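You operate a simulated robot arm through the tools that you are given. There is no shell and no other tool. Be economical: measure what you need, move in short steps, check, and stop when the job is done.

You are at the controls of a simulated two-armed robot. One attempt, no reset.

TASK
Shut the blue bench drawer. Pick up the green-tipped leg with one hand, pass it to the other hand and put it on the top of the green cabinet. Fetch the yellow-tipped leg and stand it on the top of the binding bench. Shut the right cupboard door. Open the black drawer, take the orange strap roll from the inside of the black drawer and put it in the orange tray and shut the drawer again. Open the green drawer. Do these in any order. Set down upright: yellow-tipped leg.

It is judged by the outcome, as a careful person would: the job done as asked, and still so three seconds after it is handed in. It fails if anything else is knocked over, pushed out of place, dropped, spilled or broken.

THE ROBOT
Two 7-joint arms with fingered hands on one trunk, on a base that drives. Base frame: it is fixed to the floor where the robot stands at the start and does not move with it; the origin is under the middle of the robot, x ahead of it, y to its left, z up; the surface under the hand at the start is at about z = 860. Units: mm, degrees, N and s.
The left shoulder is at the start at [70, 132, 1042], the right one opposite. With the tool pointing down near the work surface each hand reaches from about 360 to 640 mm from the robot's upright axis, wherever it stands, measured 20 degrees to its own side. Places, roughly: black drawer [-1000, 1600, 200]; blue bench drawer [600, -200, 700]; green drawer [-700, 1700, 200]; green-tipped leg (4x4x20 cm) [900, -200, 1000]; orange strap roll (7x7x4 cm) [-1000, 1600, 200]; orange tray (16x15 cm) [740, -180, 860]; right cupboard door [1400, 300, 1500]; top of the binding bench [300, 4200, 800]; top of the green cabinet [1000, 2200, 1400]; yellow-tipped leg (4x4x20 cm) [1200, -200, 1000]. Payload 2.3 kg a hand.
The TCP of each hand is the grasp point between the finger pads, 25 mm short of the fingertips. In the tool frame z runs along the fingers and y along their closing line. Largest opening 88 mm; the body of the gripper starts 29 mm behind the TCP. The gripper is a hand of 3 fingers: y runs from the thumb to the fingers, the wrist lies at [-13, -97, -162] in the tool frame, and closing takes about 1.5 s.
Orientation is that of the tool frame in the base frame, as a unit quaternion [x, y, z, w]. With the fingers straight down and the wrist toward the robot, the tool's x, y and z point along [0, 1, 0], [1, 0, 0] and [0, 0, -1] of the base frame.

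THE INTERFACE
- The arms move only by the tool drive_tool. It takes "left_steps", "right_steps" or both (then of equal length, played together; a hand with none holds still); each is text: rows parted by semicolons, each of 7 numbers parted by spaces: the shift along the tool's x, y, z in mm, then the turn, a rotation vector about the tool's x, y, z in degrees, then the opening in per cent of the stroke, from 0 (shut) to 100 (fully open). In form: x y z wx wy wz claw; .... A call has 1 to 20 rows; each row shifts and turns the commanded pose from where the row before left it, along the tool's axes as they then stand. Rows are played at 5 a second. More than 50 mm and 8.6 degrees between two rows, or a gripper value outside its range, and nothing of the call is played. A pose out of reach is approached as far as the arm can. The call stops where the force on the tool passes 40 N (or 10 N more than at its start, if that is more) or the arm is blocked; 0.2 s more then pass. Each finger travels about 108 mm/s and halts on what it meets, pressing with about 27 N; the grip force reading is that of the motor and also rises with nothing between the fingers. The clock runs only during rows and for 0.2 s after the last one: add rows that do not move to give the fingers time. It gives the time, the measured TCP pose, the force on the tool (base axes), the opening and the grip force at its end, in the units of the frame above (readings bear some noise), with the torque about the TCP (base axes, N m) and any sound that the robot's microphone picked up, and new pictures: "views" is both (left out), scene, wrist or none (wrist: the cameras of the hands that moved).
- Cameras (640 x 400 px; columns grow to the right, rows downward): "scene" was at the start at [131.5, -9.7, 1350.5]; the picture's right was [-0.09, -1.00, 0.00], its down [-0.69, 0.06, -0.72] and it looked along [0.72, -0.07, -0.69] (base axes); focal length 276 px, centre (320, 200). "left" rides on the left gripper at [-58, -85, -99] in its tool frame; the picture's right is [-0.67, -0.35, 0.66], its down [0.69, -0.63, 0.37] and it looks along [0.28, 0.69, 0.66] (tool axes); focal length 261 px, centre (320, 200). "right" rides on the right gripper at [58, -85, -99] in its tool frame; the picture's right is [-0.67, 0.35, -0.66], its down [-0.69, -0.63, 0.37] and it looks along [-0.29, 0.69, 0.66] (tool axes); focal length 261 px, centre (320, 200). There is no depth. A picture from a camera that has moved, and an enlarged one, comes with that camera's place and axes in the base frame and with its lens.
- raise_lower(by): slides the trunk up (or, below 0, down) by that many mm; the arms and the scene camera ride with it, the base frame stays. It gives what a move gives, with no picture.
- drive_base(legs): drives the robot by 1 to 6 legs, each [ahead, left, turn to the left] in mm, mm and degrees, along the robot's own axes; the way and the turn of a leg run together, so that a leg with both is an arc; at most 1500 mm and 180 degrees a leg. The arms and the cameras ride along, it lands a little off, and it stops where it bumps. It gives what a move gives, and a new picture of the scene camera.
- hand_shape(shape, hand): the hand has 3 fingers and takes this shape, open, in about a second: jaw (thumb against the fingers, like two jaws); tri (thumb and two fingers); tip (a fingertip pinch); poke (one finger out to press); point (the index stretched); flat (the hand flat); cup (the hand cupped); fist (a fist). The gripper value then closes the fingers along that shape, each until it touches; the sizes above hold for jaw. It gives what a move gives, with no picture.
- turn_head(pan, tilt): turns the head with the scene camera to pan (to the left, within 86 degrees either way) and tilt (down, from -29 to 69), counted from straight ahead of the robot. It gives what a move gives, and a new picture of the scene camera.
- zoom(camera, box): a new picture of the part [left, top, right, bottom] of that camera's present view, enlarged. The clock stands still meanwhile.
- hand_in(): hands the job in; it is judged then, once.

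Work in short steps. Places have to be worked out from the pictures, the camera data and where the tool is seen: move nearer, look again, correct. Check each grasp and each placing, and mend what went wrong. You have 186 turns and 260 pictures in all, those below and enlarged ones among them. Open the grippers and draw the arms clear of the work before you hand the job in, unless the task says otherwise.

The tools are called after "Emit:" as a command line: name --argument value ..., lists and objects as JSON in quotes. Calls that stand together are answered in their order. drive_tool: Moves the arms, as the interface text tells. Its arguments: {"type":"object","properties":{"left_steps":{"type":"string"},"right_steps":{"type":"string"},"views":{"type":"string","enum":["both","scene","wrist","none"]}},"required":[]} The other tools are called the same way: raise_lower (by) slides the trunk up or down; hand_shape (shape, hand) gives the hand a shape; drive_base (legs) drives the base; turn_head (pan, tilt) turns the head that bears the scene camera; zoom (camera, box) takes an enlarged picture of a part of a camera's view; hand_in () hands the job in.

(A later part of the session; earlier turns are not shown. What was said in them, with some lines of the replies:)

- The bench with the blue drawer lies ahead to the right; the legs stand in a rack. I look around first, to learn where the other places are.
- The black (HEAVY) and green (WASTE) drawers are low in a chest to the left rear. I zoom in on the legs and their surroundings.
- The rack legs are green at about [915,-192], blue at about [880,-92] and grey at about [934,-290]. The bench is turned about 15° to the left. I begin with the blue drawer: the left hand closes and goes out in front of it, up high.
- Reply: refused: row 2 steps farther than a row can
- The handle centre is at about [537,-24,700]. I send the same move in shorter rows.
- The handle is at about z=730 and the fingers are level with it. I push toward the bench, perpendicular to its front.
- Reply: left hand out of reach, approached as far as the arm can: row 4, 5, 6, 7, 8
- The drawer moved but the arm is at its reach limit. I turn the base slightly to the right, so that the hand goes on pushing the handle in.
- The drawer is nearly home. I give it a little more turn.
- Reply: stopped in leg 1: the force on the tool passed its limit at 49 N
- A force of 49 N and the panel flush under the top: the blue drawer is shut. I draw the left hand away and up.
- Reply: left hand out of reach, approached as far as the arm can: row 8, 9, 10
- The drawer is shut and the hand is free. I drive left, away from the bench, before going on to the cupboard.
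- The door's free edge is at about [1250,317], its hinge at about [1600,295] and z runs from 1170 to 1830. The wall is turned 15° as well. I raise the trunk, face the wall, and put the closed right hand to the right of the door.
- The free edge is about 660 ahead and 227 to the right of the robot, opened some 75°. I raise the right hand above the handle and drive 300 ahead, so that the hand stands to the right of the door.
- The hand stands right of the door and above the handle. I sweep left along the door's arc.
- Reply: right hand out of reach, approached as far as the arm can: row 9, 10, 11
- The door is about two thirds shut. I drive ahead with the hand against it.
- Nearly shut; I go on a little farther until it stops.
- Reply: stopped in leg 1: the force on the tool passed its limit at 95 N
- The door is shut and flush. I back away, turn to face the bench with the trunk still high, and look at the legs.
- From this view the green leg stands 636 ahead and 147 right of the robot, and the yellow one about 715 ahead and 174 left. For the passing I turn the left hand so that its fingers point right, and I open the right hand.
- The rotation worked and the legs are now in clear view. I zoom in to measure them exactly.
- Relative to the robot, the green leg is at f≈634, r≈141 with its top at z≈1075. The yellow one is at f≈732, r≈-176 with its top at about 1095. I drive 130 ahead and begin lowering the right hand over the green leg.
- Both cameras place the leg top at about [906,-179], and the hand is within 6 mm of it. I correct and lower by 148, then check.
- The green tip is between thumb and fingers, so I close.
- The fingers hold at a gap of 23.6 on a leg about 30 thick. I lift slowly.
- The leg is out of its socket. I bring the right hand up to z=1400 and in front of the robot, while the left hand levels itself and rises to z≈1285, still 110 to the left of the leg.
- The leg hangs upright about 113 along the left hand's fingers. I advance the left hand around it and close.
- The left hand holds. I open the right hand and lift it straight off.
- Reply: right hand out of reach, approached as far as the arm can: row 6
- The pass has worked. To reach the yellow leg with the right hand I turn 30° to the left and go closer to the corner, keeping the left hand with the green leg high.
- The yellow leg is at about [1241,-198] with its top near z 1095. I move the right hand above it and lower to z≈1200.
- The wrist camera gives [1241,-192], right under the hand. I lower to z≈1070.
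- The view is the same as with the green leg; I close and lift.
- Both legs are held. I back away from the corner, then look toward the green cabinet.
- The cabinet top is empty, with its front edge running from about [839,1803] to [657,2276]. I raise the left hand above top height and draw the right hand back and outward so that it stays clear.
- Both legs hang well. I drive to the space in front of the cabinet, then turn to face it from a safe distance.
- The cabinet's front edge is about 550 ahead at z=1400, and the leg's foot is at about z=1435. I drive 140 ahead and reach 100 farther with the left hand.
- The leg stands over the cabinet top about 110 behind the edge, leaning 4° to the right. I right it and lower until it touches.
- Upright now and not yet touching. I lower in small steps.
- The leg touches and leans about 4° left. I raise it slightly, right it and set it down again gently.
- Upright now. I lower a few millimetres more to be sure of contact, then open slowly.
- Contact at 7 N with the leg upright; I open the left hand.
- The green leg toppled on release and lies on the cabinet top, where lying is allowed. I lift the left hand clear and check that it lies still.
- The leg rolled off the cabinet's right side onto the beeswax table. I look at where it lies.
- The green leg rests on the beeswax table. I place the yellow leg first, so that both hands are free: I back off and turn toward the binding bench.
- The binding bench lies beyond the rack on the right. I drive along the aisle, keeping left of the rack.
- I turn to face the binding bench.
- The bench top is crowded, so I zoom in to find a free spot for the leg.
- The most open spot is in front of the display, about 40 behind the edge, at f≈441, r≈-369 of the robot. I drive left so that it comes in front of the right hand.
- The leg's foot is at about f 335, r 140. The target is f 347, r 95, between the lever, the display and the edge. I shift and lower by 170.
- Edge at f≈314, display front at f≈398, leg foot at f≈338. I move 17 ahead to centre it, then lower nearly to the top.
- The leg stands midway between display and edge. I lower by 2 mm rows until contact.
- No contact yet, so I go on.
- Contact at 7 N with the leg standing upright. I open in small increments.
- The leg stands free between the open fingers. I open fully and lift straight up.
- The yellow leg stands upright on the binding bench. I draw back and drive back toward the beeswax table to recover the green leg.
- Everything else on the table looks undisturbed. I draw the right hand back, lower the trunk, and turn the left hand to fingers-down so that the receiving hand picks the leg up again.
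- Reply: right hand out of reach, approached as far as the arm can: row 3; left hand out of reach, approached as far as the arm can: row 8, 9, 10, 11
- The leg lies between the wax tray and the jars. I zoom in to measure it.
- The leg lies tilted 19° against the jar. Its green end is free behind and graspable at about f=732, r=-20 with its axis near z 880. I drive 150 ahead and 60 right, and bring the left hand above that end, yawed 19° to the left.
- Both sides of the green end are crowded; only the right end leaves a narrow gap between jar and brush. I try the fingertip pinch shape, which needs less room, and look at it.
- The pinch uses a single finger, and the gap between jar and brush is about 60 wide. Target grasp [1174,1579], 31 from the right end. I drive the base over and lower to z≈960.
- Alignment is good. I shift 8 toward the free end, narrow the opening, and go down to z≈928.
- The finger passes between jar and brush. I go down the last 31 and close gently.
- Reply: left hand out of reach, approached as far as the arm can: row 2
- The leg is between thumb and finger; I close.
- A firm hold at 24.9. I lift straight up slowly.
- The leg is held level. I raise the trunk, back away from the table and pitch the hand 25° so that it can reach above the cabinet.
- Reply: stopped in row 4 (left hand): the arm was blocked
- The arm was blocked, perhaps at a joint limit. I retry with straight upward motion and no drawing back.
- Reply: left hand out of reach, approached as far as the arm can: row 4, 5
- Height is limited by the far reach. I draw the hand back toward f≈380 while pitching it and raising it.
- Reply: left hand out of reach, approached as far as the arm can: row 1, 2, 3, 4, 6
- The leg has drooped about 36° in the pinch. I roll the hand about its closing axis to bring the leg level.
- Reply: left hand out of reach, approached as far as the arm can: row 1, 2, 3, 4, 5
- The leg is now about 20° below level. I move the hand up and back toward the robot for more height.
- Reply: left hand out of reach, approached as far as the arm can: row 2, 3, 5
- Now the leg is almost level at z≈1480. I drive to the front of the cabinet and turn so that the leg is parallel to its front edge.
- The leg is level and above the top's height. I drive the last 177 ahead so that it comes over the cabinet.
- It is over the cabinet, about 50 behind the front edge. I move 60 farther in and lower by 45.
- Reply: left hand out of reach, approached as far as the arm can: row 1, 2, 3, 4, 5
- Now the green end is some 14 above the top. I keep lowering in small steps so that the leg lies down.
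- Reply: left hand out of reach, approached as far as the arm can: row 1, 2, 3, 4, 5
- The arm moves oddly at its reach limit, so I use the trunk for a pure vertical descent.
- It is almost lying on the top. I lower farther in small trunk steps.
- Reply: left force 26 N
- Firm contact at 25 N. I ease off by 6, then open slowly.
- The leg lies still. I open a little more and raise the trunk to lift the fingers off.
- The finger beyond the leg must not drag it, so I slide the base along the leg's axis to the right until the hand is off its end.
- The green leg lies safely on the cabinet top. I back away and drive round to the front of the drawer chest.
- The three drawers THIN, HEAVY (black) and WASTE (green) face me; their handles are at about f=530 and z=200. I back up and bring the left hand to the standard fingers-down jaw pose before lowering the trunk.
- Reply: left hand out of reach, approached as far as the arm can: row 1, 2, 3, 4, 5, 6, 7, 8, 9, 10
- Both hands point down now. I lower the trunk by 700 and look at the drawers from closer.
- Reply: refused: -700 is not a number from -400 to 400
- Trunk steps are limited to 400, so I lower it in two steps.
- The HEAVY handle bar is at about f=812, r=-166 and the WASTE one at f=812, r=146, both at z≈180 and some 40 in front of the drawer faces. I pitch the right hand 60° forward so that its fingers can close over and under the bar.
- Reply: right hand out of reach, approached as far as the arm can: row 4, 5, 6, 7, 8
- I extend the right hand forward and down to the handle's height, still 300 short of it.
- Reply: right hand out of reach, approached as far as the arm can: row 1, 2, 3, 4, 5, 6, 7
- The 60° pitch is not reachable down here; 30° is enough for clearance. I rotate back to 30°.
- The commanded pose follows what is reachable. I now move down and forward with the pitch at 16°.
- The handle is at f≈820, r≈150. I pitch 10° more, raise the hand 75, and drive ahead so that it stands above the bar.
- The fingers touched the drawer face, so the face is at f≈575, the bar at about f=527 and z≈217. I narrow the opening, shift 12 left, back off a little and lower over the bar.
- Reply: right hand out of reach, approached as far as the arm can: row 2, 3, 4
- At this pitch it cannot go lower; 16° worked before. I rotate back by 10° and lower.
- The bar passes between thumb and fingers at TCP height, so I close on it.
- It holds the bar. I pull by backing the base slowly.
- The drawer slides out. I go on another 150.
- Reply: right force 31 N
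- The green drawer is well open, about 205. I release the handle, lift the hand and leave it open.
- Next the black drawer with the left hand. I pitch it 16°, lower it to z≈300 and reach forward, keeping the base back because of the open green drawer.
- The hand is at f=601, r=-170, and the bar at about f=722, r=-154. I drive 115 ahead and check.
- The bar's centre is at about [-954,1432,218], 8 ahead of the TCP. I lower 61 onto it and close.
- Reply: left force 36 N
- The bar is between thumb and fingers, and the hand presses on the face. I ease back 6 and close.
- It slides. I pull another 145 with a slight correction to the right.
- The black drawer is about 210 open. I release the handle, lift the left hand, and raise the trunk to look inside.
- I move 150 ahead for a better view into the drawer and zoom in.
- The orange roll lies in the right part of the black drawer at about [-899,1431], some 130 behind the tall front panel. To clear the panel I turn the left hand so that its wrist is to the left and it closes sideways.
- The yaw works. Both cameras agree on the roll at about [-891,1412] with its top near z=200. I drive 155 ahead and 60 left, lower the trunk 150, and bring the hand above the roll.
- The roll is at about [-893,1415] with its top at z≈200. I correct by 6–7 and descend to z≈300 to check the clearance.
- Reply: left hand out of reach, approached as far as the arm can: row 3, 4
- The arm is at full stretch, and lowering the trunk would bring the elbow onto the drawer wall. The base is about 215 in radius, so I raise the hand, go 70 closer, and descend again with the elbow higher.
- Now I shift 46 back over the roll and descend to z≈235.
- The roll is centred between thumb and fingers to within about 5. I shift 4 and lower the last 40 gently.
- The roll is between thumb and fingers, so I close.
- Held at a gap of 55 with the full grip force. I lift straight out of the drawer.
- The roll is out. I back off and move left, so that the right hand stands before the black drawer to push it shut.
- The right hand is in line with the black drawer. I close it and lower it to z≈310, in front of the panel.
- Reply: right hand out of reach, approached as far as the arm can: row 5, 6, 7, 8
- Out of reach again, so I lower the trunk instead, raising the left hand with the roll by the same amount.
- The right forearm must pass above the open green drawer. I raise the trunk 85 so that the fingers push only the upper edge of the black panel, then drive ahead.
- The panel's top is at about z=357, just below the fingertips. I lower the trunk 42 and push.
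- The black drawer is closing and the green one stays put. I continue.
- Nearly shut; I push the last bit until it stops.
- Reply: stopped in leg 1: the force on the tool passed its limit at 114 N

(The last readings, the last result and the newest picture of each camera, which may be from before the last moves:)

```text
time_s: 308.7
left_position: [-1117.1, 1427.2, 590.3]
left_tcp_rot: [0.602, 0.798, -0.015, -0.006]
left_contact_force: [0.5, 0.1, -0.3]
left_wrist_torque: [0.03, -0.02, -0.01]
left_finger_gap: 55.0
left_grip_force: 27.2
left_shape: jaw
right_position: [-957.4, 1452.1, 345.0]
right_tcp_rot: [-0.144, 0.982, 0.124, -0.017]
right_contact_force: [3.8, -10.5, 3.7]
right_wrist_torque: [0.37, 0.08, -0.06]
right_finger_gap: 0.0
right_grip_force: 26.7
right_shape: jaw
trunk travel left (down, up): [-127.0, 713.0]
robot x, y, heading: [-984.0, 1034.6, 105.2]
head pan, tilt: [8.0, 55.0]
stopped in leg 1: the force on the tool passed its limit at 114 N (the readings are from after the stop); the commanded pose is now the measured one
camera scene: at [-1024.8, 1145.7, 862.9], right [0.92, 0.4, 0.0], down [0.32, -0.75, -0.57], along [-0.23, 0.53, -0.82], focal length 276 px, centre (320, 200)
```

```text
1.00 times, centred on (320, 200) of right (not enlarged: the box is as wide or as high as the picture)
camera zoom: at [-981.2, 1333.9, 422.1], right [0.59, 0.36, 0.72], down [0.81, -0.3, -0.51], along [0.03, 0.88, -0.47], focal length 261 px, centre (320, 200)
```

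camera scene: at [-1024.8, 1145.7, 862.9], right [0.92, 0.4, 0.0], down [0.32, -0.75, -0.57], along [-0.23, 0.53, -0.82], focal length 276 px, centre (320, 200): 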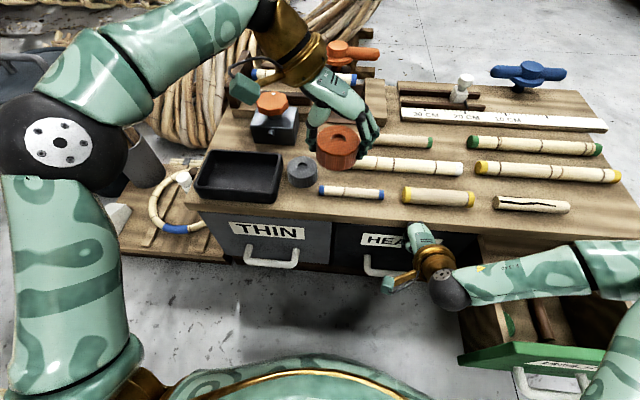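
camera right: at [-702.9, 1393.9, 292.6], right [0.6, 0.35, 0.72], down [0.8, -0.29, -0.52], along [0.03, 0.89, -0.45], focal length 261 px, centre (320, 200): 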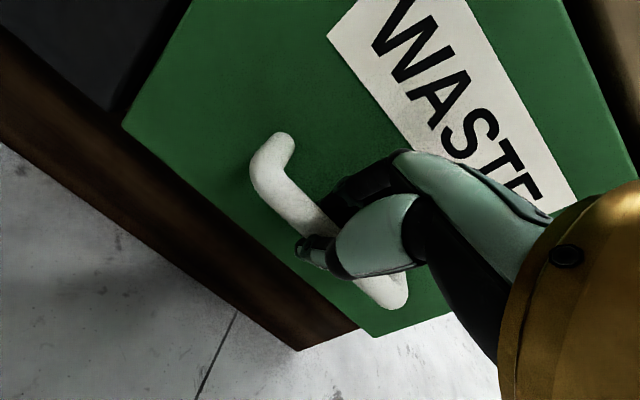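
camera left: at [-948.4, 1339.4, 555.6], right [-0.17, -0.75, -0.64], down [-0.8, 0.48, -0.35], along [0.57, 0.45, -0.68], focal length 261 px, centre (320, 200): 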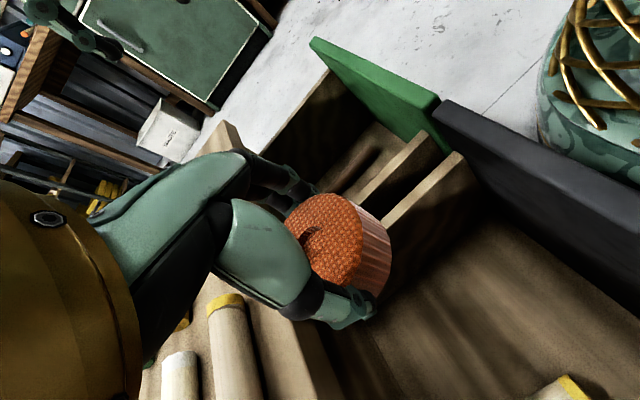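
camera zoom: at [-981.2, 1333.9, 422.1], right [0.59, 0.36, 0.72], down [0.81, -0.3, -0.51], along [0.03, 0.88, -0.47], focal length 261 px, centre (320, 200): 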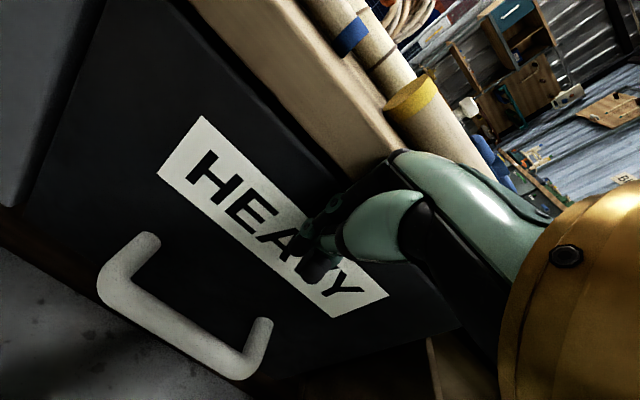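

The black drawer is shut, flush with its neighbour, and the green one is still open. I back away, raise the trunk, and turn the left hand back to wrist-toward-robot.

Emit:
drive_base --legs '[[-350, 0, 0]]'

Emit:
raise_lower --by 400

Emit:
drive_tool --left_steps "0 0 0 0 0 -8.2 0; 0 0 0 0 0 -8.2 0; 0 0 0 0 0 -8.2 0; 0 0 0 0 0 -8.2 0; 0 0 0 0 0 -8.2 0; 0 0 0 0 0 -8.2 0; 0 0 0 0 0 -8.2 0; 0 0 0 0 0 -8.2 0; 0 0 0 0 0 -8.2 0; 0 0 0 0 0 -8.2 0; 0 0 0 0 0 -8 0" --views "scene"

```text
time_s: 311.0
left_position: [-1023.3, 1089.0, 590.2]
left_tcp_rot: [0.601, 0.799, -0.015, -0.006]
left_contact_force: [0.3, -0.5, -0.5]
left_wrist_torque: [0.0, -0.01, 0.0]
left_finger_gap: 55.1
left_grip_force: 26.9
left_shape: jaw
right_position: [-863.0, 1114.8, 344.8]
right_tcp_rot: [-0.146, 0.981, 0.124, -0.018]
right_contact_force: [-0.4, 0.0, 0.6]
right_wrist_torque: [0.0, -0.01, 0.01]
right_finger_gap: 0.1
right_grip_force: 27.5
right_shape: jaw
trunk travel left (down, up): [-127.0, 713.0]
robot x, y, heading: [-892.3, 697.2, 105.5]
head pan, tilt: [8.0, 55.0]
camera scene: at [-932.0, 808.1, 862.7], right [0.92, 0.4, 0.0], down [0.33, -0.75, -0.57], along [-0.23, 0.53, -0.82], focal length 276 px, centre (320, 200)
```

scene: 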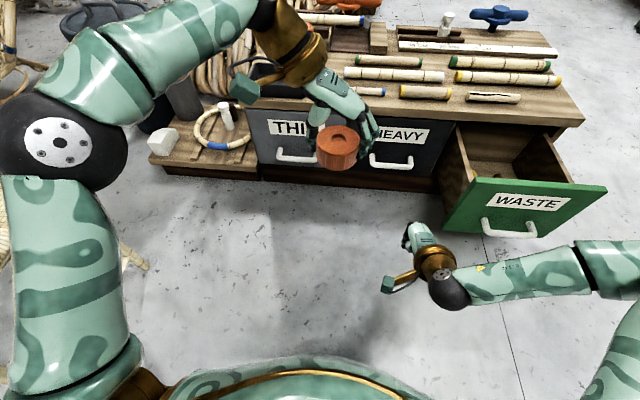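

```text
time_s: 314.8
left_position: [-1024.8, 1089.6, 990.0]
left_tcp_rot: [0.601, 0.799, -0.014, -0.005]
left_contact_force: [-0.1, -0.5, -0.3]
left_wrist_torque: [-0.01, 0.0, 0.04]
left_finger_gap: 54.9
left_grip_force: 26.5
left_shape: jaw
right_position: [-863.5, 1115.2, 745.7]
right_tcp_rot: [-0.145, 0.982, 0.123, -0.017]
right_contact_force: [-0.3, 0.3, -0.2]
right_wrist_torque: [0.0, 0.01, 0.0]
right_finger_gap: 0.0
right_grip_force: 26.6
right_shape: jaw
trunk travel left (down, up): [-527.0, 313.0]
robot x, y, heading: [-887.9, 699.1, 105.2]
head pan, tilt: [8.0, 55.0]
```

```text
time_s: 317.2
left_position: [-1023.8, 1089.3, 990.2]
left_tcp_rot: [-0.14, 0.99, -0.006, -0.015]
left_contact_force: [-1.0, -0.4, -0.5]
left_wrist_torque: [0.0, -0.01, -0.02]
left_finger_gap: 54.9
left_grip_force: 27.4
left_shape: jaw
right_position: [-862.9, 1114.8, 745.4]
right_tcp_rot: [-0.146, 0.981, 0.124, -0.017]
right_contact_force: [-0.9, -0.1, 0.6]
right_wrist_torque: [0.02, 0.01, -0.02]
right_finger_gap: 0.0
right_grip_force: 26.8
right_shape: jaw
trunk travel left (down, up): [-527.0, 313.0]
robot x, y, heading: [-890.8, 697.6, 105.6]
head pan, tilt: [8.0, 55.0]
camera scene: at [-931.4, 808.3, 1262.7], right [0.92, 0.4, 0.0], down [0.33, -0.75, -0.57], along [-0.23, 0.53, -0.82], focal length 276 px, centre (320, 200)
```

scene: 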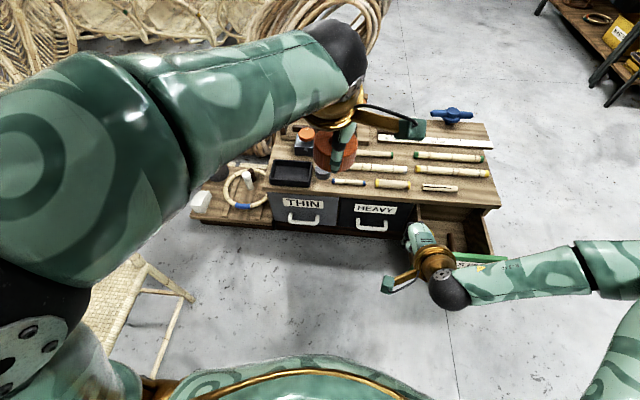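

Next I move clear of the chest, raise the trunk more, and turn round toward the joining bench.

Emit:
raise_lower --by 230

Emit:
drive_tool --right_steps "0 0 -40 0 0 0 0; 0 0 -40 0 0 0 0; 0 0 -40 0 0 0 0; 0 0 -40 0 0 0 0" --views "none"

Emit:
drive_base --legs '[[0, -600, 0], [0, 0, -180], [0, 647, 0], [600, 0, 0]]'

Emit:
turn_head --pan 0 --tilt 45

```text
time_s: 319.6
left_position: [-1024.0, 1089.0, 1220.0]
left_tcp_rot: [-0.141, 0.99, -0.006, -0.014]
left_contact_force: [0.3, -0.1, -0.3]
left_wrist_torque: [0.02, 0.03, -0.03]
left_finger_gap: 54.9
left_grip_force: 27.3
left_shape: jaw
right_position: [-864.9, 1114.4, 975.3]
right_tcp_rot: [-0.146, 0.982, 0.122, -0.018]
right_contact_force: [-0.6, -0.4, -0.4]
right_wrist_torque: [0.03, 0.01, -0.03]
right_finger_gap: 0.0
right_grip_force: 27.3
right_shape: jaw
trunk travel left (down, up): [-757.0, 83.0]
robot x, y, heading: [-890.6, 692.6, 105.4]
head pan, tilt: [8.0, 55.0]
```

```text
time_s: 320.6
left_position: [-1024.1, 1088.0, 1220.9]
left_tcp_rot: [-0.14, 0.99, -0.005, -0.013]
left_contact_force: [-0.2, 0.5, -0.1]
left_wrist_torque: [0.0, 0.01, 0.03]
left_finger_gap: 55.0
left_grip_force: 26.6
left_shape: jaw
right_position: [-858.0, 1084.4, 1131.9]
right_tcp_rot: [-0.145, 0.981, 0.125, -0.016]
right_contact_force: [-0.1, -0.1, -0.6]
right_wrist_torque: [0.02, -0.03, 0.0]
right_finger_gap: 0.1
right_grip_force: 26.8
right_shape: jaw
right hand out of reach, approached as far as the arm can: row 3
trunk travel left (down, up): [-757.0, 83.0]
robot x, y, heading: [-888.3, 693.2, 105.3]
head pan, tilt: [8.0, 55.0]
```

```text
time_s: 337.6
left_position: [607.3, 53.7, 1220.0]
left_tcp_rot: [0.99, 0.142, 0.014, -0.006]
left_contact_force: [-0.2, -0.5, -0.2]
left_wrist_torque: [-0.03, -0.04, 0.02]
left_finger_gap: 54.3
left_grip_force: 26.9
left_shape: jaw
right_position: [440.5, 55.8, 1132.1]
right_tcp_rot: [0.981, 0.147, 0.018, 0.124]
right_contact_force: [0.6, 0.8, -0.1]
right_wrist_torque: [0.01, -0.03, 0.0]
right_finger_gap: 0.0
right_grip_force: 26.7
right_shape: jaw
trunk travel left (down, up): [-757.0, 83.0]
robot x, y, heading: [473.2, 447.7, -74.3]
head pan, tilt: [8.0, 55.0]
camera scene: at [513.9, 330.8, 1492.9], right [-0.92, -0.4, 0.0], down [-0.33, 0.75, -0.57], along [0.23, -0.53, -0.82], focal length 276 px, centre (320, 200)
```

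scene: 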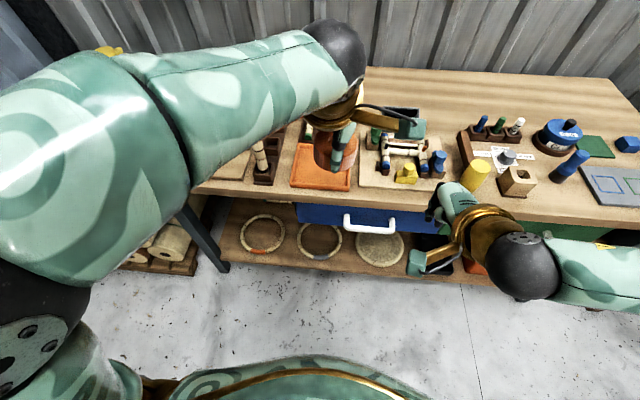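

```text
time_s: 338.3
left_position: [608.6, 52.9, 1219.2]
left_tcp_rot: [0.99, 0.142, 0.015, -0.006]
left_contact_force: [0.6, 0.6, -0.6]
left_wrist_torque: [0.02, -0.04, 0.01]
left_finger_gap: 54.5
left_grip_force: 27.7
left_shape: jaw
right_position: [441.5, 53.6, 1130.6]
right_tcp_rot: [0.981, 0.147, 0.018, 0.123]
right_contact_force: [0.1, 0.4, 0.0]
right_wrist_torque: [0.03, 0.02, -0.02]
right_finger_gap: 0.0
right_grip_force: 27.2
right_shape: jaw
trunk travel left (down, up): [-757.0, 83.0]
robot x, y, heading: [470.8, 445.0, -74.4]
head pan, tilt: [0.0, 45.0]
camera scene: at [507.3, 317.0, 1506.1], right [-0.96, -0.27, 0.0], down [-0.19, 0.68, -0.71], along [0.19, -0.68, -0.71], focal length 276 px, centre (320, 200)
```

scene: 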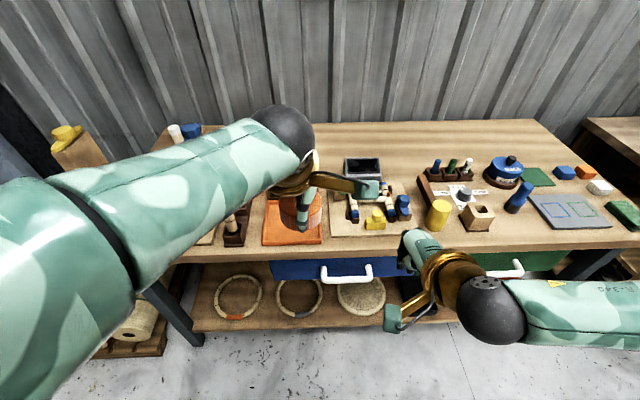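

The tray centre is at [739,-195], 688 ahead and 86 left of the robot. I drive 200 ahead and move the left hand over it.

Emit:
drive_base --legs '[[200, 0, 0]]'

Emit:
drive_tool --left_steps "15 18 0 0 0 0 0; 15 18 10 0 0 0 0; 15 18 40 0 0 0 0; 14 19 40 0 0 0 0; 0 0 45 0 0 0 0; 0 0 45 0 0 0 0; 0 0 0 0 0 0 0" --views "both"

```text
time_s: 339.9
left_position: [661.7, -138.0, 1220.7]
left_tcp_rot: [0.99, 0.142, 0.015, -0.005]
left_contact_force: [-0.4, -0.3, -0.2]
left_wrist_torque: [-0.02, 0.0, 0.02]
left_finger_gap: 54.5
left_grip_force: 26.6
left_shape: jaw
right_position: [493.2, -136.2, 1132.4]
right_tcp_rot: [0.981, 0.146, 0.018, 0.124]
right_contact_force: [-0.2, 0.5, 0.5]
right_wrist_torque: [-0.04, -0.02, 0.04]
right_finger_gap: 0.0
right_grip_force: 26.9
right_shape: jaw
trunk travel left (down, up): [-757.0, 83.0]
robot x, y, heading: [523.4, 251.7, -74.6]
head pan, tilt: [0.0, 45.0]
camera scene: at [559.9, 127.9, 1506.5], right [-0.96, -0.27, 0.0], down [-0.19, 0.68, -0.71], along [0.19, -0.68, -0.71], focal length 276 px, centre (320, 200)
```

scene: 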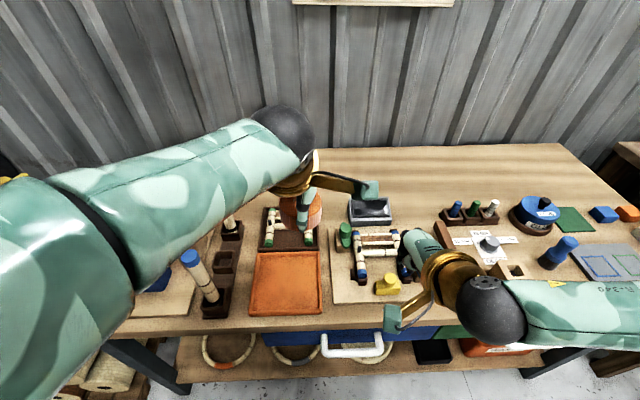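

```text
time_s: 341.5
left_position: [744.8, -189.3, 1040.5]
left_tcp_rot: [0.99, 0.141, 0.014, -0.006]
left_contact_force: [-0.3, 0.4, -0.3]
left_wrist_torque: [-0.01, 0.01, 0.02]
left_finger_gap: 54.3
left_grip_force: 27.0
left_shape: jaw
right_position: [496.6, -138.9, 1131.1]
right_tcp_rot: [0.981, 0.146, 0.017, 0.124]
right_contact_force: [1.0, 0.0, -0.6]
right_wrist_torque: [-0.02, -0.02, 0.01]
right_finger_gap: 0.2
right_grip_force: 27.0
right_shape: jaw
trunk travel left (down, up): [-757.0, 83.0]
robot x, y, heading: [524.9, 253.7, -74.4]
head pan, tilt: [0.0, 45.0]
camera scene: at [561.5, 123.7, 1506.1], right [-0.96, -0.27, 0.0], down [-0.19, 0.68, -0.71], along [0.19, -0.68, -0.71], focal length 276 px, centre (320, 200)
camera left: at [661.7, -126.3, 1139.9], right [-0.72, 0.16, -0.67], down [0.49, 0.8, -0.34], along [0.49, -0.58, -0.66], focal length 261 px, centre (320, 200)
```

scene: 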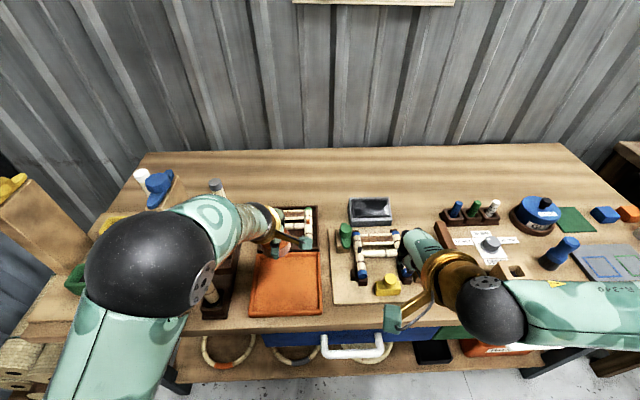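
left: 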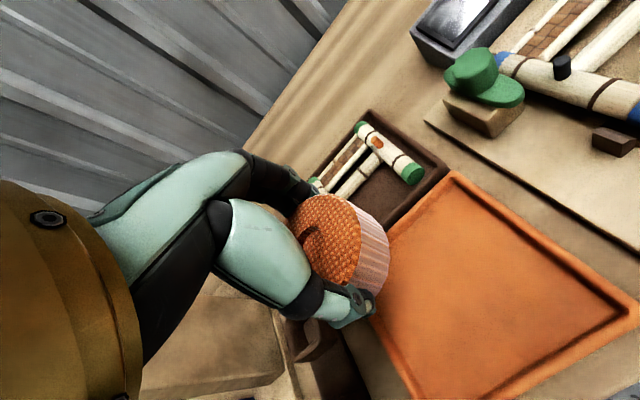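

The tray centre works out at about [734,-188]; the hand is within 11 of it. I correct and lower.

Emit:
drive_tool --left_steps "-10 -2 30 0 0 0 0; 0 0 40 0 0 0 0; 0 0 35 0 0 0 0; 0 0 15 0 0 0 0; 0 0 0 0 0 0 0" --views "both"

```text
time_s: 342.7
left_position: [736.2, -189.3, 919.6]
left_tcp_rot: [0.99, 0.142, 0.014, -0.005]
left_contact_force: [-0.4, 0.2, -1.0]
left_wrist_torque: [-0.02, 0.0, -0.01]
left_finger_gap: 54.0
left_grip_force: 26.9
left_shape: jaw
right_position: [495.0, -140.0, 1131.0]
right_tcp_rot: [0.981, 0.147, 0.018, 0.123]
right_contact_force: [1.3, 0.3, 0.2]
right_wrist_torque: [0.03, -0.03, 0.01]
right_finger_gap: 0.0
right_grip_force: 26.9
right_shape: jaw
trunk travel left (down, up): [-757.0, 83.0]
robot x, y, heading: [529.5, 253.6, -74.6]
head pan, tilt: [0.0, 45.0]
camera scene: at [561.0, 123.7, 1506.1], right [-0.96, -0.27, 0.0], down [-0.19, 0.68, -0.71], along [0.19, -0.68, -0.71], focal length 276 px, centre (320, 200)
camera left: at [653.3, -124.9, 1020.0], right [-0.72, 0.16, -0.67], down [0.49, 0.8, -0.34], along [0.49, -0.58, -0.66], focal length 261 px, centre (320, 200)
```

scene: 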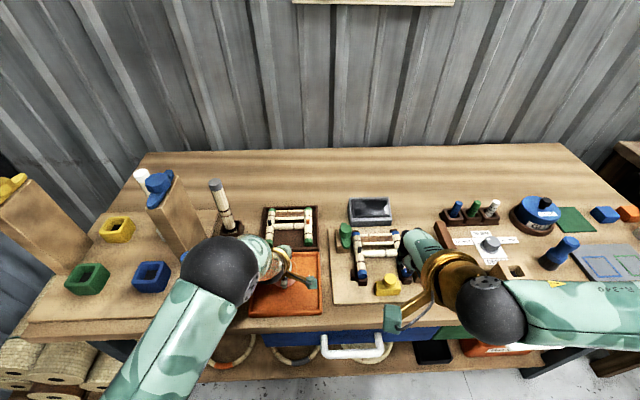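
left: 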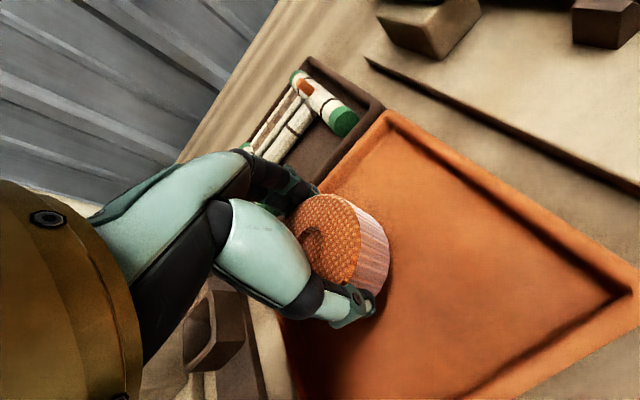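

The geometry checks out: the roll is over the middle of the tray. I lower by small steps to contact.

Emit:
drive_tool --left_steps "0 0 3 0 0 0 0; 0 0 3 0 0 0 0; 0 0 3 0 0 0 0; 0 0 2 0 0 0 0; 0 0 0 0 0 0 0" --views "none"

```text
time_s: 343.9
left_position: [736.9, -190.0, 909.8]
left_tcp_rot: [0.99, 0.142, 0.014, -0.006]
left_contact_force: [-0.5, 0.9, -0.6]
left_wrist_torque: [0.03, -0.05, -0.01]
left_finger_gap: 54.3
left_grip_force: 27.0
left_shape: jaw
right_position: [496.2, -139.7, 1131.2]
right_tcp_rot: [0.981, 0.146, 0.018, 0.123]
right_contact_force: [0.2, 0.0, -0.6]
right_wrist_torque: [-0.02, 0.01, -0.01]
right_finger_gap: 0.2
right_grip_force: 27.3
right_shape: jaw
trunk travel left (down, up): [-757.0, 83.0]
robot x, y, heading: [529.7, 251.5, -74.5]
head pan, tilt: [0.0, 45.0]
```

No contact yet; I go on.

Emit:
drive_tool --left_steps "0 0 2 0 0 0 0; 0 0 2 0 0 0 0; 0 0 2 0 0 0 0; 0 0 2 0 0 0 0; 0 0 0 0 0 0 0" --views "wrist"

```text
time_s: 345.1
left_position: [737.6, -190.7, 901.8]
left_tcp_rot: [0.99, 0.142, 0.014, -0.005]
left_contact_force: [0.7, -0.8, 0.3]
left_wrist_torque: [0.0, 0.03, -0.01]
left_finger_gap: 54.1
left_grip_force: 27.0
left_shape: jaw
right_position: [495.9, -138.0, 1131.9]
right_tcp_rot: [0.981, 0.146, 0.018, 0.124]
right_contact_force: [0.4, 0.0, 0.1]
right_wrist_torque: [0.01, -0.04, 0.01]
right_finger_gap: 0.2
right_grip_force: 26.9
right_shape: jaw
trunk travel left (down, up): [-757.0, 83.0]
robot x, y, heading: [527.9, 255.1, -74.7]
head pan, tilt: [0.0, 45.0]
camera left: at [654.2, -125.4, 1000.7], right [-0.72, 0.16, -0.67], down [0.49, 0.8, -0.34], along [0.49, -0.58, -0.66], focal length 261 px, centre (320, 200)
```

left: 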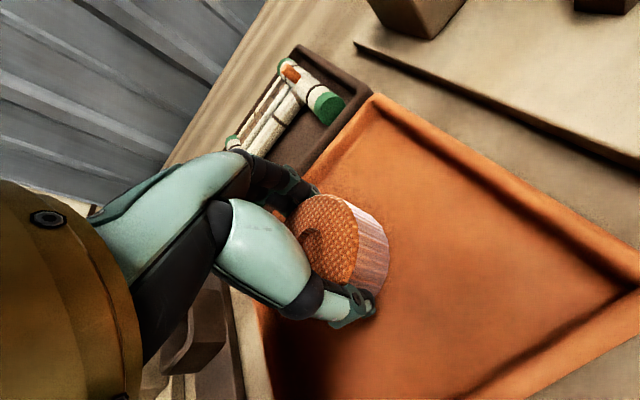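

Still a little above the tray floor. I continue by 2 mm rows.

Emit:
drive_tool --left_steps "0 0 2 0 0 0 0; 0 0 2 0 0 0 0; 0 0 2 0 0 0 0; 0 0 2 0 0 0 0; 0 0 2 0 0 0 0; 0 0 0 0 0 0 0" --views "none"

```text
time_s: 346.5
left_position: [736.3, -187.2, 896.4]
left_tcp_rot: [0.99, 0.142, 0.014, 0.001]
left_contact_force: [2.4, -6.4, 37.5]
left_wrist_torque: [-0.35, -0.11, 0.04]
left_finger_gap: 53.2
left_grip_force: 27.2
left_shape: jaw
right_position: [492.6, -133.8, 1133.4]
right_tcp_rot: [0.981, 0.147, 0.018, 0.127]
right_contact_force: [0.7, 0.0, 0.2]
right_wrist_torque: [-0.02, -0.04, 0.0]
right_finger_gap: 0.3
right_grip_force: 26.7
right_shape: jaw
trunk travel left (down, up): [-757.0, 83.0]
robot x, y, heading: [523.7, 254.7, -74.3]
head pan, tilt: [0.0, 45.0]
```

Firm contact at 37 N. I ease up 4, open, and lift away.

Emit:
drive_tool --left_steps "0 0 -4 0 0 0 0; 0 0 0 0 0 0 40; 0 0 0 0 0 0 62; 0 0 0 0 0 0 70; 0 0 0 0 0 0 80; 0 0 0 0 0 0 95; 0 0 0 0 0 0 100; 0 0 -15 0 0 0 100; 0 0 -30 0 0 0 100; 0 0 -40 0 0 0 100; 0 0 -45 0 0 0 100; 0 0 -45 0 0 0 100; 0 0 -45 0 0 0 100" --views "both"

```text
time_s: 349.3
left_position: [729.1, -193.8, 1116.7]
left_tcp_rot: [0.99, 0.141, 0.013, -0.005]
left_contact_force: [-0.9, 0.1, 0.1]
left_wrist_torque: [0.05, -0.02, 0.0]
left_finger_gap: 87.6
left_grip_force: 0.0
left_shape: jaw
right_position: [494.5, -137.3, 1132.3]
right_tcp_rot: [0.981, 0.147, 0.018, 0.125]
right_contact_force: [-0.6, 0.5, -0.1]
right_wrist_torque: [0.04, 0.01, -0.01]
right_finger_gap: 0.0
right_grip_force: 26.9
right_shape: jaw
trunk travel left (down, up): [-757.0, 83.0]
robot x, y, heading: [526.4, 249.8, -74.3]
head pan, tilt: [0.0, 45.0]
camera scene: at [560.0, 125.1, 1506.3], right [-0.96, -0.27, 0.0], down [-0.19, 0.68, -0.71], along [0.19, -0.68, -0.71], focal length 276 px, centre (320, 200)
camera left: at [647.2, -127.5, 1215.9], right [-0.72, 0.16, -0.67], down [0.49, 0.8, -0.34], along [0.48, -0.58, -0.66], focal length 261 px, centre (320, 200)
```

scene: 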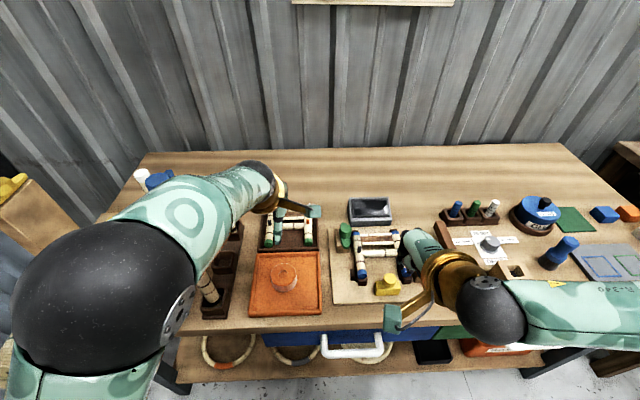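
left: 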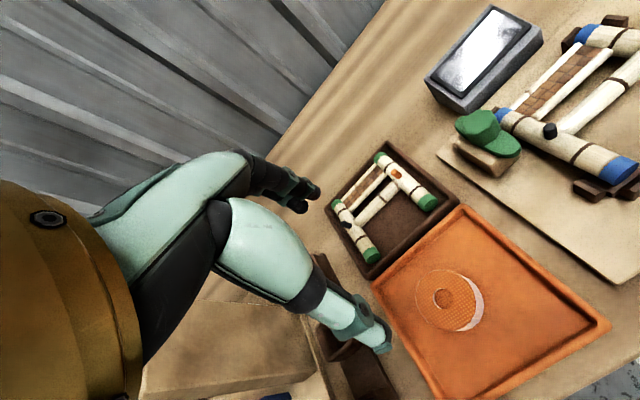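

The roll lies in the middle of the orange tray. I open the right hand, back away from the bench, and check the other results.

Emit:
drive_base --legs '[[-450, 0, 0]]'

Emit:
drive_tool --right_steps "0 0 0 0 0 0 50; 0 0 0 0 0 0 100; 0 0 0 0 0 0 100; 0 0 0 0 0 0 100" --views "none"

Emit:
turn_head --pan 86 --tilt 5

Emit:
turn_head --pan 0 --tilt 40

```text
time_s: 352.0
left_position: [611.4, 235.2, 1114.9]
left_tcp_rot: [0.99, 0.142, 0.013, -0.006]
left_contact_force: [0.2, 0.6, 0.3]
left_wrist_torque: [0.02, 0.05, -0.01]
left_finger_gap: 87.6
left_grip_force: 0.0
left_shape: jaw
right_position: [374.3, 290.1, 1129.2]
right_tcp_rot: [0.982, 0.145, 0.017, 0.123]
right_contact_force: [0.5, 1.0, -0.3]
right_wrist_torque: [0.0, 0.0, 0.01]
right_finger_gap: 0.0
right_grip_force: 26.6
right_shape: jaw
trunk travel left (down, up): [-757.0, 83.0]
robot x, y, heading: [407.8, 682.2, -74.4]
head pan, tilt: [0.0, 45.0]
camera scene: at [441.6, 552.9, 1505.9], right [-0.96, -0.27, 0.0], down [-0.19, 0.68, -0.71], along [0.19, -0.68, -0.71], focal length 276 px, centre (320, 200)
```

scene: 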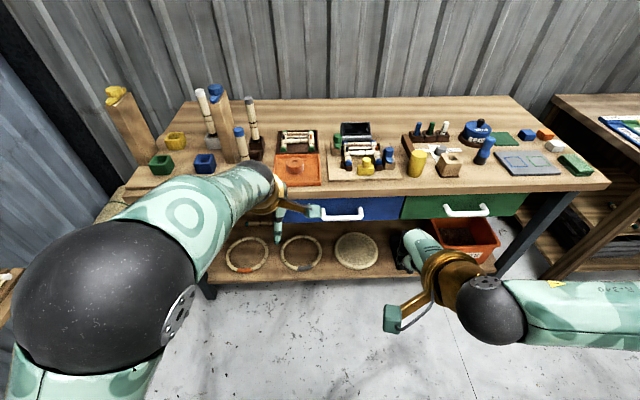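

```text
time_s: 353.0
left_position: [611.2, 237.3, 1116.0]
left_tcp_rot: [0.99, 0.142, 0.013, -0.005]
left_contact_force: [-0.7, 0.4, -0.4]
left_wrist_torque: [0.02, 0.01, 0.01]
left_finger_gap: 87.9
left_grip_force: 0.1
left_shape: jaw
right_position: [374.2, 291.5, 1131.4]
right_tcp_rot: [0.981, 0.146, 0.017, 0.123]
right_contact_force: [-0.4, 0.2, 0.0]
right_wrist_torque: [0.0, -0.01, -0.01]
right_finger_gap: 87.3
right_grip_force: 0.1
right_shape: jaw
trunk travel left (down, up): [-757.0, 83.0]
robot x, y, heading: [405.4, 682.3, -74.4]
head pan, tilt: [0.0, 45.0]
```

```text
time_s: 354.6
left_position: [611.2, 238.6, 1115.5]
left_tcp_rot: [0.99, 0.142, 0.014, -0.004]
left_contact_force: [-0.4, 0.9, -0.2]
left_wrist_torque: [0.02, -0.02, -0.03]
left_finger_gap: 87.9
left_grip_force: 0.1
left_shape: jaw
right_position: [375.6, 292.1, 1131.2]
right_tcp_rot: [0.981, 0.146, 0.018, 0.123]
right_contact_force: [-0.4, -0.1, 0.7]
right_wrist_torque: [-0.03, -0.02, -0.01]
right_finger_gap: 87.3
right_grip_force: 0.0
right_shape: jaw
trunk travel left (down, up): [-757.0, 83.0]
robot x, y, heading: [407.8, 682.1, -74.6]
head pan, tilt: [85.9, 5.0]
camera scene: at [509.4, 651.3, 1569.1], right [0.2, -0.98, 0.0], down [-0.09, -0.02, -1.0], along [0.98, 0.2, -0.09], focal length 276 px, centre (320, 200)
```

scene: 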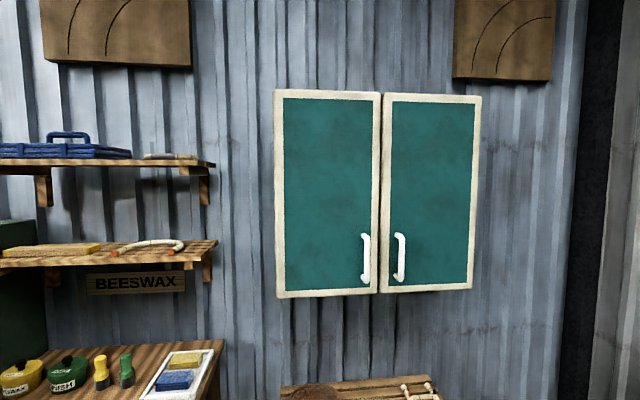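

```text
time_s: 356.2
left_position: [610.3, 237.6, 1116.1]
left_tcp_rot: [0.99, 0.143, 0.014, -0.006]
left_contact_force: [0.1, 0.3, 0.4]
left_wrist_torque: [-0.04, -0.01, 0.01]
left_finger_gap: 87.6
left_grip_force: 0.0
left_shape: jaw
right_position: [375.1, 291.2, 1130.7]
right_tcp_rot: [0.981, 0.147, 0.017, 0.123]
right_contact_force: [0.3, 0.2, -0.1]
right_wrist_torque: [-0.01, -0.02, 0.03]
right_finger_gap: 87.5
right_grip_force: 0.0
right_shape: jaw
trunk travel left (down, up): [-757.0, 83.0]
robot x, y, heading: [404.4, 683.7, -74.3]
head pan, tilt: [0.0, 40.0]
camera scene: at [442.2, 551.3, 1513.4], right [-0.96, -0.27, 0.0], down [-0.17, 0.62, -0.77], along [0.21, -0.74, -0.64], focal length 276 px, centre (320, 200)
```

scene: 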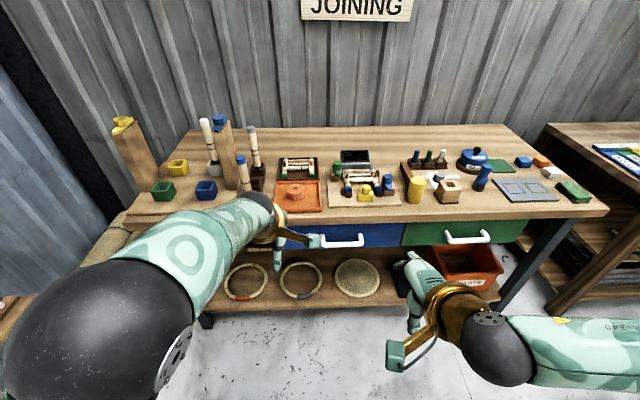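

The cupboard doors are shut, the blue drawer is flush and the bench is in order. I turn round to check the green leg, the yellow leg and the drawer chest.

Emit:
drive_base --legs '[[0, 0, 170]]'

Emit:
turn_head --pan -25 --tilt 8

Emit:
zoom --camera "scene" --box '[240, 120, 480, 270]'

Emit:
turn_head --pan 40 --tilt 25

```text
time_s: 363.6
left_position: [278.5, 1157.7, 1114.6]
left_tcp_rot: [-0.059, 0.998, -0.004, -0.013]
left_contact_force: [0.2, -0.3, -0.6]
left_wrist_torque: [-0.01, -0.01, 0.01]
left_finger_gap: 87.5
left_grip_force: 0.2
left_shape: jaw
right_position: [501.9, 1065.4, 1131.8]
right_tcp_rot: [-0.064, 0.99, 0.124, -0.008]
right_contact_force: [0.0, -0.5, 0.4]
right_wrist_torque: [-0.01, 0.02, 0.02]
right_finger_gap: 87.4
right_grip_force: 0.0
right_shape: jaw
trunk travel left (down, up): [-757.0, 83.0]
robot x, y, heading: [411.8, 681.8, 96.0]
head pan, tilt: [0.0, 40.0]
camera scene: at [392.2, 816.4, 1513.4], right [0.99, 0.1, 0.0], down [0.07, -0.64, -0.77], along [-0.08, 0.76, -0.64], focal length 276 px, centre (320, 200)
```

scene: 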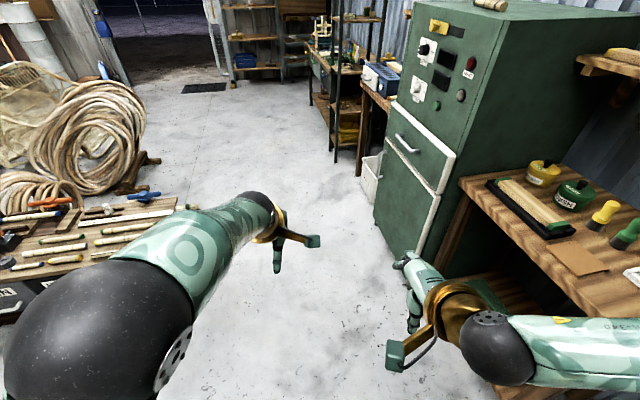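

```text
time_s: 364.6
left_position: [278.8, 1157.4, 1116.3]
left_tcp_rot: [-0.059, 0.998, -0.004, -0.013]
left_contact_force: [0.1, -0.2, 0.2]
left_wrist_torque: [-0.02, -0.01, 0.0]
left_finger_gap: 87.8
left_grip_force: 0.0
left_shape: jaw
right_position: [502.8, 1065.4, 1132.5]
right_tcp_rot: [-0.064, 0.99, 0.124, -0.008]
right_contact_force: [-0.4, -0.1, 0.2]
right_wrist_torque: [-0.01, -0.01, 0.01]
right_finger_gap: 87.9
right_grip_force: 0.1
right_shape: jaw
trunk travel left (down, up): [-757.0, 83.0]
robot x, y, heading: [408.0, 684.0, 96.0]
head pan, tilt: [-25.0, 8.0]
camera scene: at [431.0, 819.4, 1564.2], right [0.95, -0.33, 0.0], down [-0.05, -0.13, -0.99], along [0.32, 0.94, -0.14], focal length 276 px, centre (320, 200)
```

scene: 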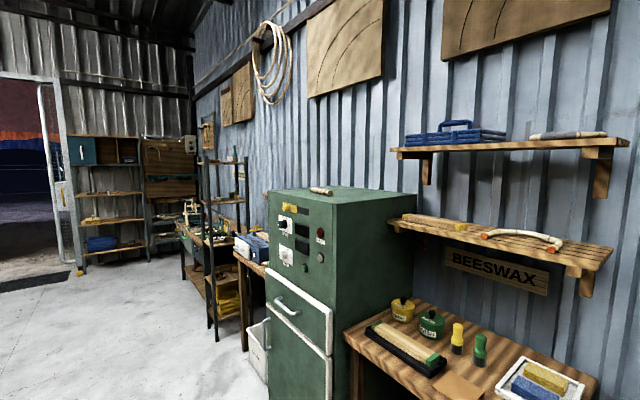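

```text
2.67 times, centred on (360, 195) of scene
camera zoom: at [431.0, 819.4, 1564.2], right [0.95, -0.33, 0.0], down [-0.05, -0.13, -0.99], along [0.32, 0.94, -0.14], focal length 736 px, centre (213, 213)
```

zoom: 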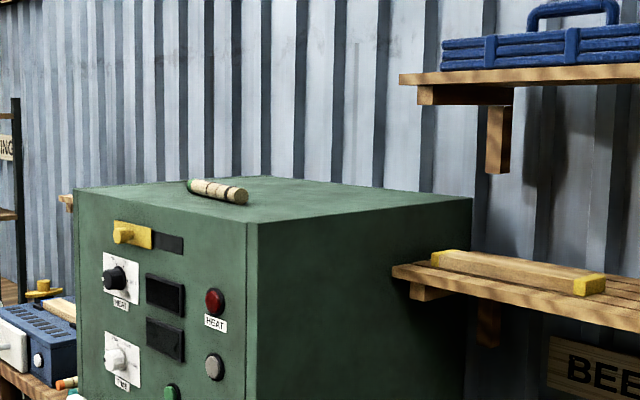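

```text
time_s: 365.9
left_position: [279.5, 1157.6, 1115.2]
left_tcp_rot: [-0.06, 0.998, -0.005, -0.012]
left_contact_force: [0.4, 0.2, -0.5]
left_wrist_torque: [0.03, 0.01, -0.01]
left_finger_gap: 87.5
left_grip_force: 0.0
left_shape: jaw
right_position: [502.7, 1064.9, 1131.3]
right_tcp_rot: [-0.064, 0.99, 0.125, -0.007]
right_contact_force: [0.7, 0.3, 0.3]
right_wrist_torque: [0.01, -0.03, 0.0]
right_finger_gap: 87.4
right_grip_force: 0.2
right_shape: jaw
trunk travel left (down, up): [-757.0, 83.0]
robot x, y, heading: [406.8, 681.7, 96.3]
head pan, tilt: [40.0, 25.0]
camera scene: at [334.8, 796.1, 1536.7], right [0.7, 0.72, 0.0], down [0.3, -0.29, -0.91], along [-0.65, 0.63, -0.42], focal length 276 px, centre (320, 200)
```

scene: 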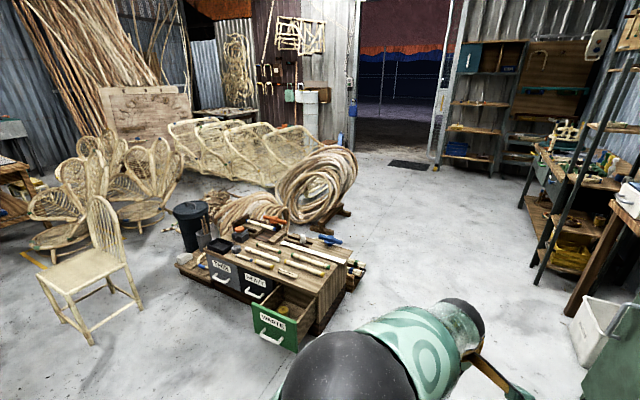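

The green leg lies on the cabinet, the black drawer is shut and the green one is open. One last look at the yellow leg on the binding bench.

Emit:
turn_head --pan 5 --tilt 12

Emit:
zoom --camera "scene" --box '[290, 120, 450, 220]'

```text
time_s: 366.9
left_position: [279.8, 1157.2, 1116.3]
left_tcp_rot: [-0.059, 0.998, -0.004, -0.012]
left_contact_force: [0.5, 0.3, -0.2]
left_wrist_torque: [-0.03, -0.02, 0.02]
left_finger_gap: 87.6
left_grip_force: 0.1
left_shape: jaw
right_position: [503.0, 1065.4, 1130.9]
right_tcp_rot: [-0.065, 0.99, 0.124, -0.007]
right_contact_force: [0.1, -0.7, -0.4]
right_wrist_torque: [0.02, -0.02, 0.01]
right_finger_gap: 87.5
right_grip_force: 0.0
right_shape: jaw
trunk travel left (down, up): [-757.0, 83.0]
robot x, y, heading: [408.1, 683.7, 95.9]
head pan, tilt: [5.0, 12.0]
camera scene: at [383.0, 823.3, 1557.8], right [0.98, 0.19, 0.0], down [0.04, -0.2, -0.98], along [-0.19, 0.96, -0.21], focal length 276 px, centre (320, 200)
```

scene: 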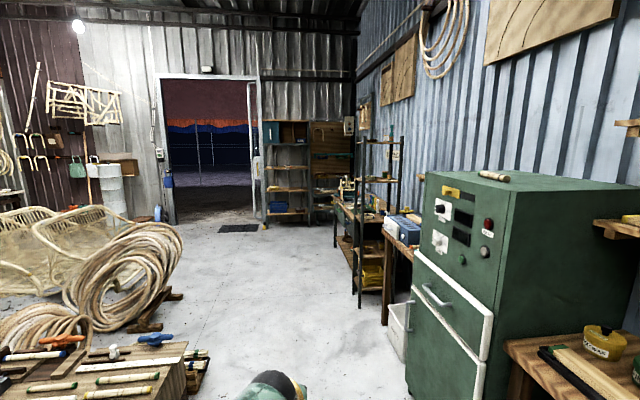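

```text
4.00 times, centred on (370, 170) of scene
camera zoom: at [383.0, 823.3, 1557.8], right [0.98, 0.19, 0.0], down [0.04, -0.2, -0.98], along [-0.19, 0.96, -0.21], focal length 1104 px, centre (120, 320)
```

zoom: 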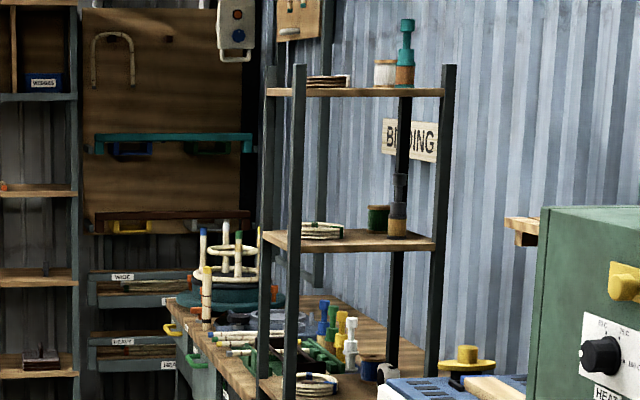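

The yellow-tipped leg still stands upright on the binding bench (zoom at (207,295)). Both hands are open and clear, so I hand the job in.

Emit:
hand_in

```text
The job is handed in.
```

I finished every task and handed the job in, with one mishap: the green-tipped leg was dropped once while I was placing it.

After I passed it to the other hand, I stood it upright on the green cabinet. It toppled on release and rolled off onto the beeswax table. I picked it up again with the receiving hand and laid it on its side on the cabinet top. Nothing else on the table looked disturbed.

In my last look around:
- **Blue bench drawer:** shut and flush.
- **Green-tipped leg:** lying on top of the green cabinet.
- **Yellow-tipped leg:** standing upright on top of the binding bench.
- **Right cupboard door:** shut.
- **Orange strap roll:** in the middle of the orange tray, with the black drawer shut again.
- **Green drawer:** open about 205 mm.
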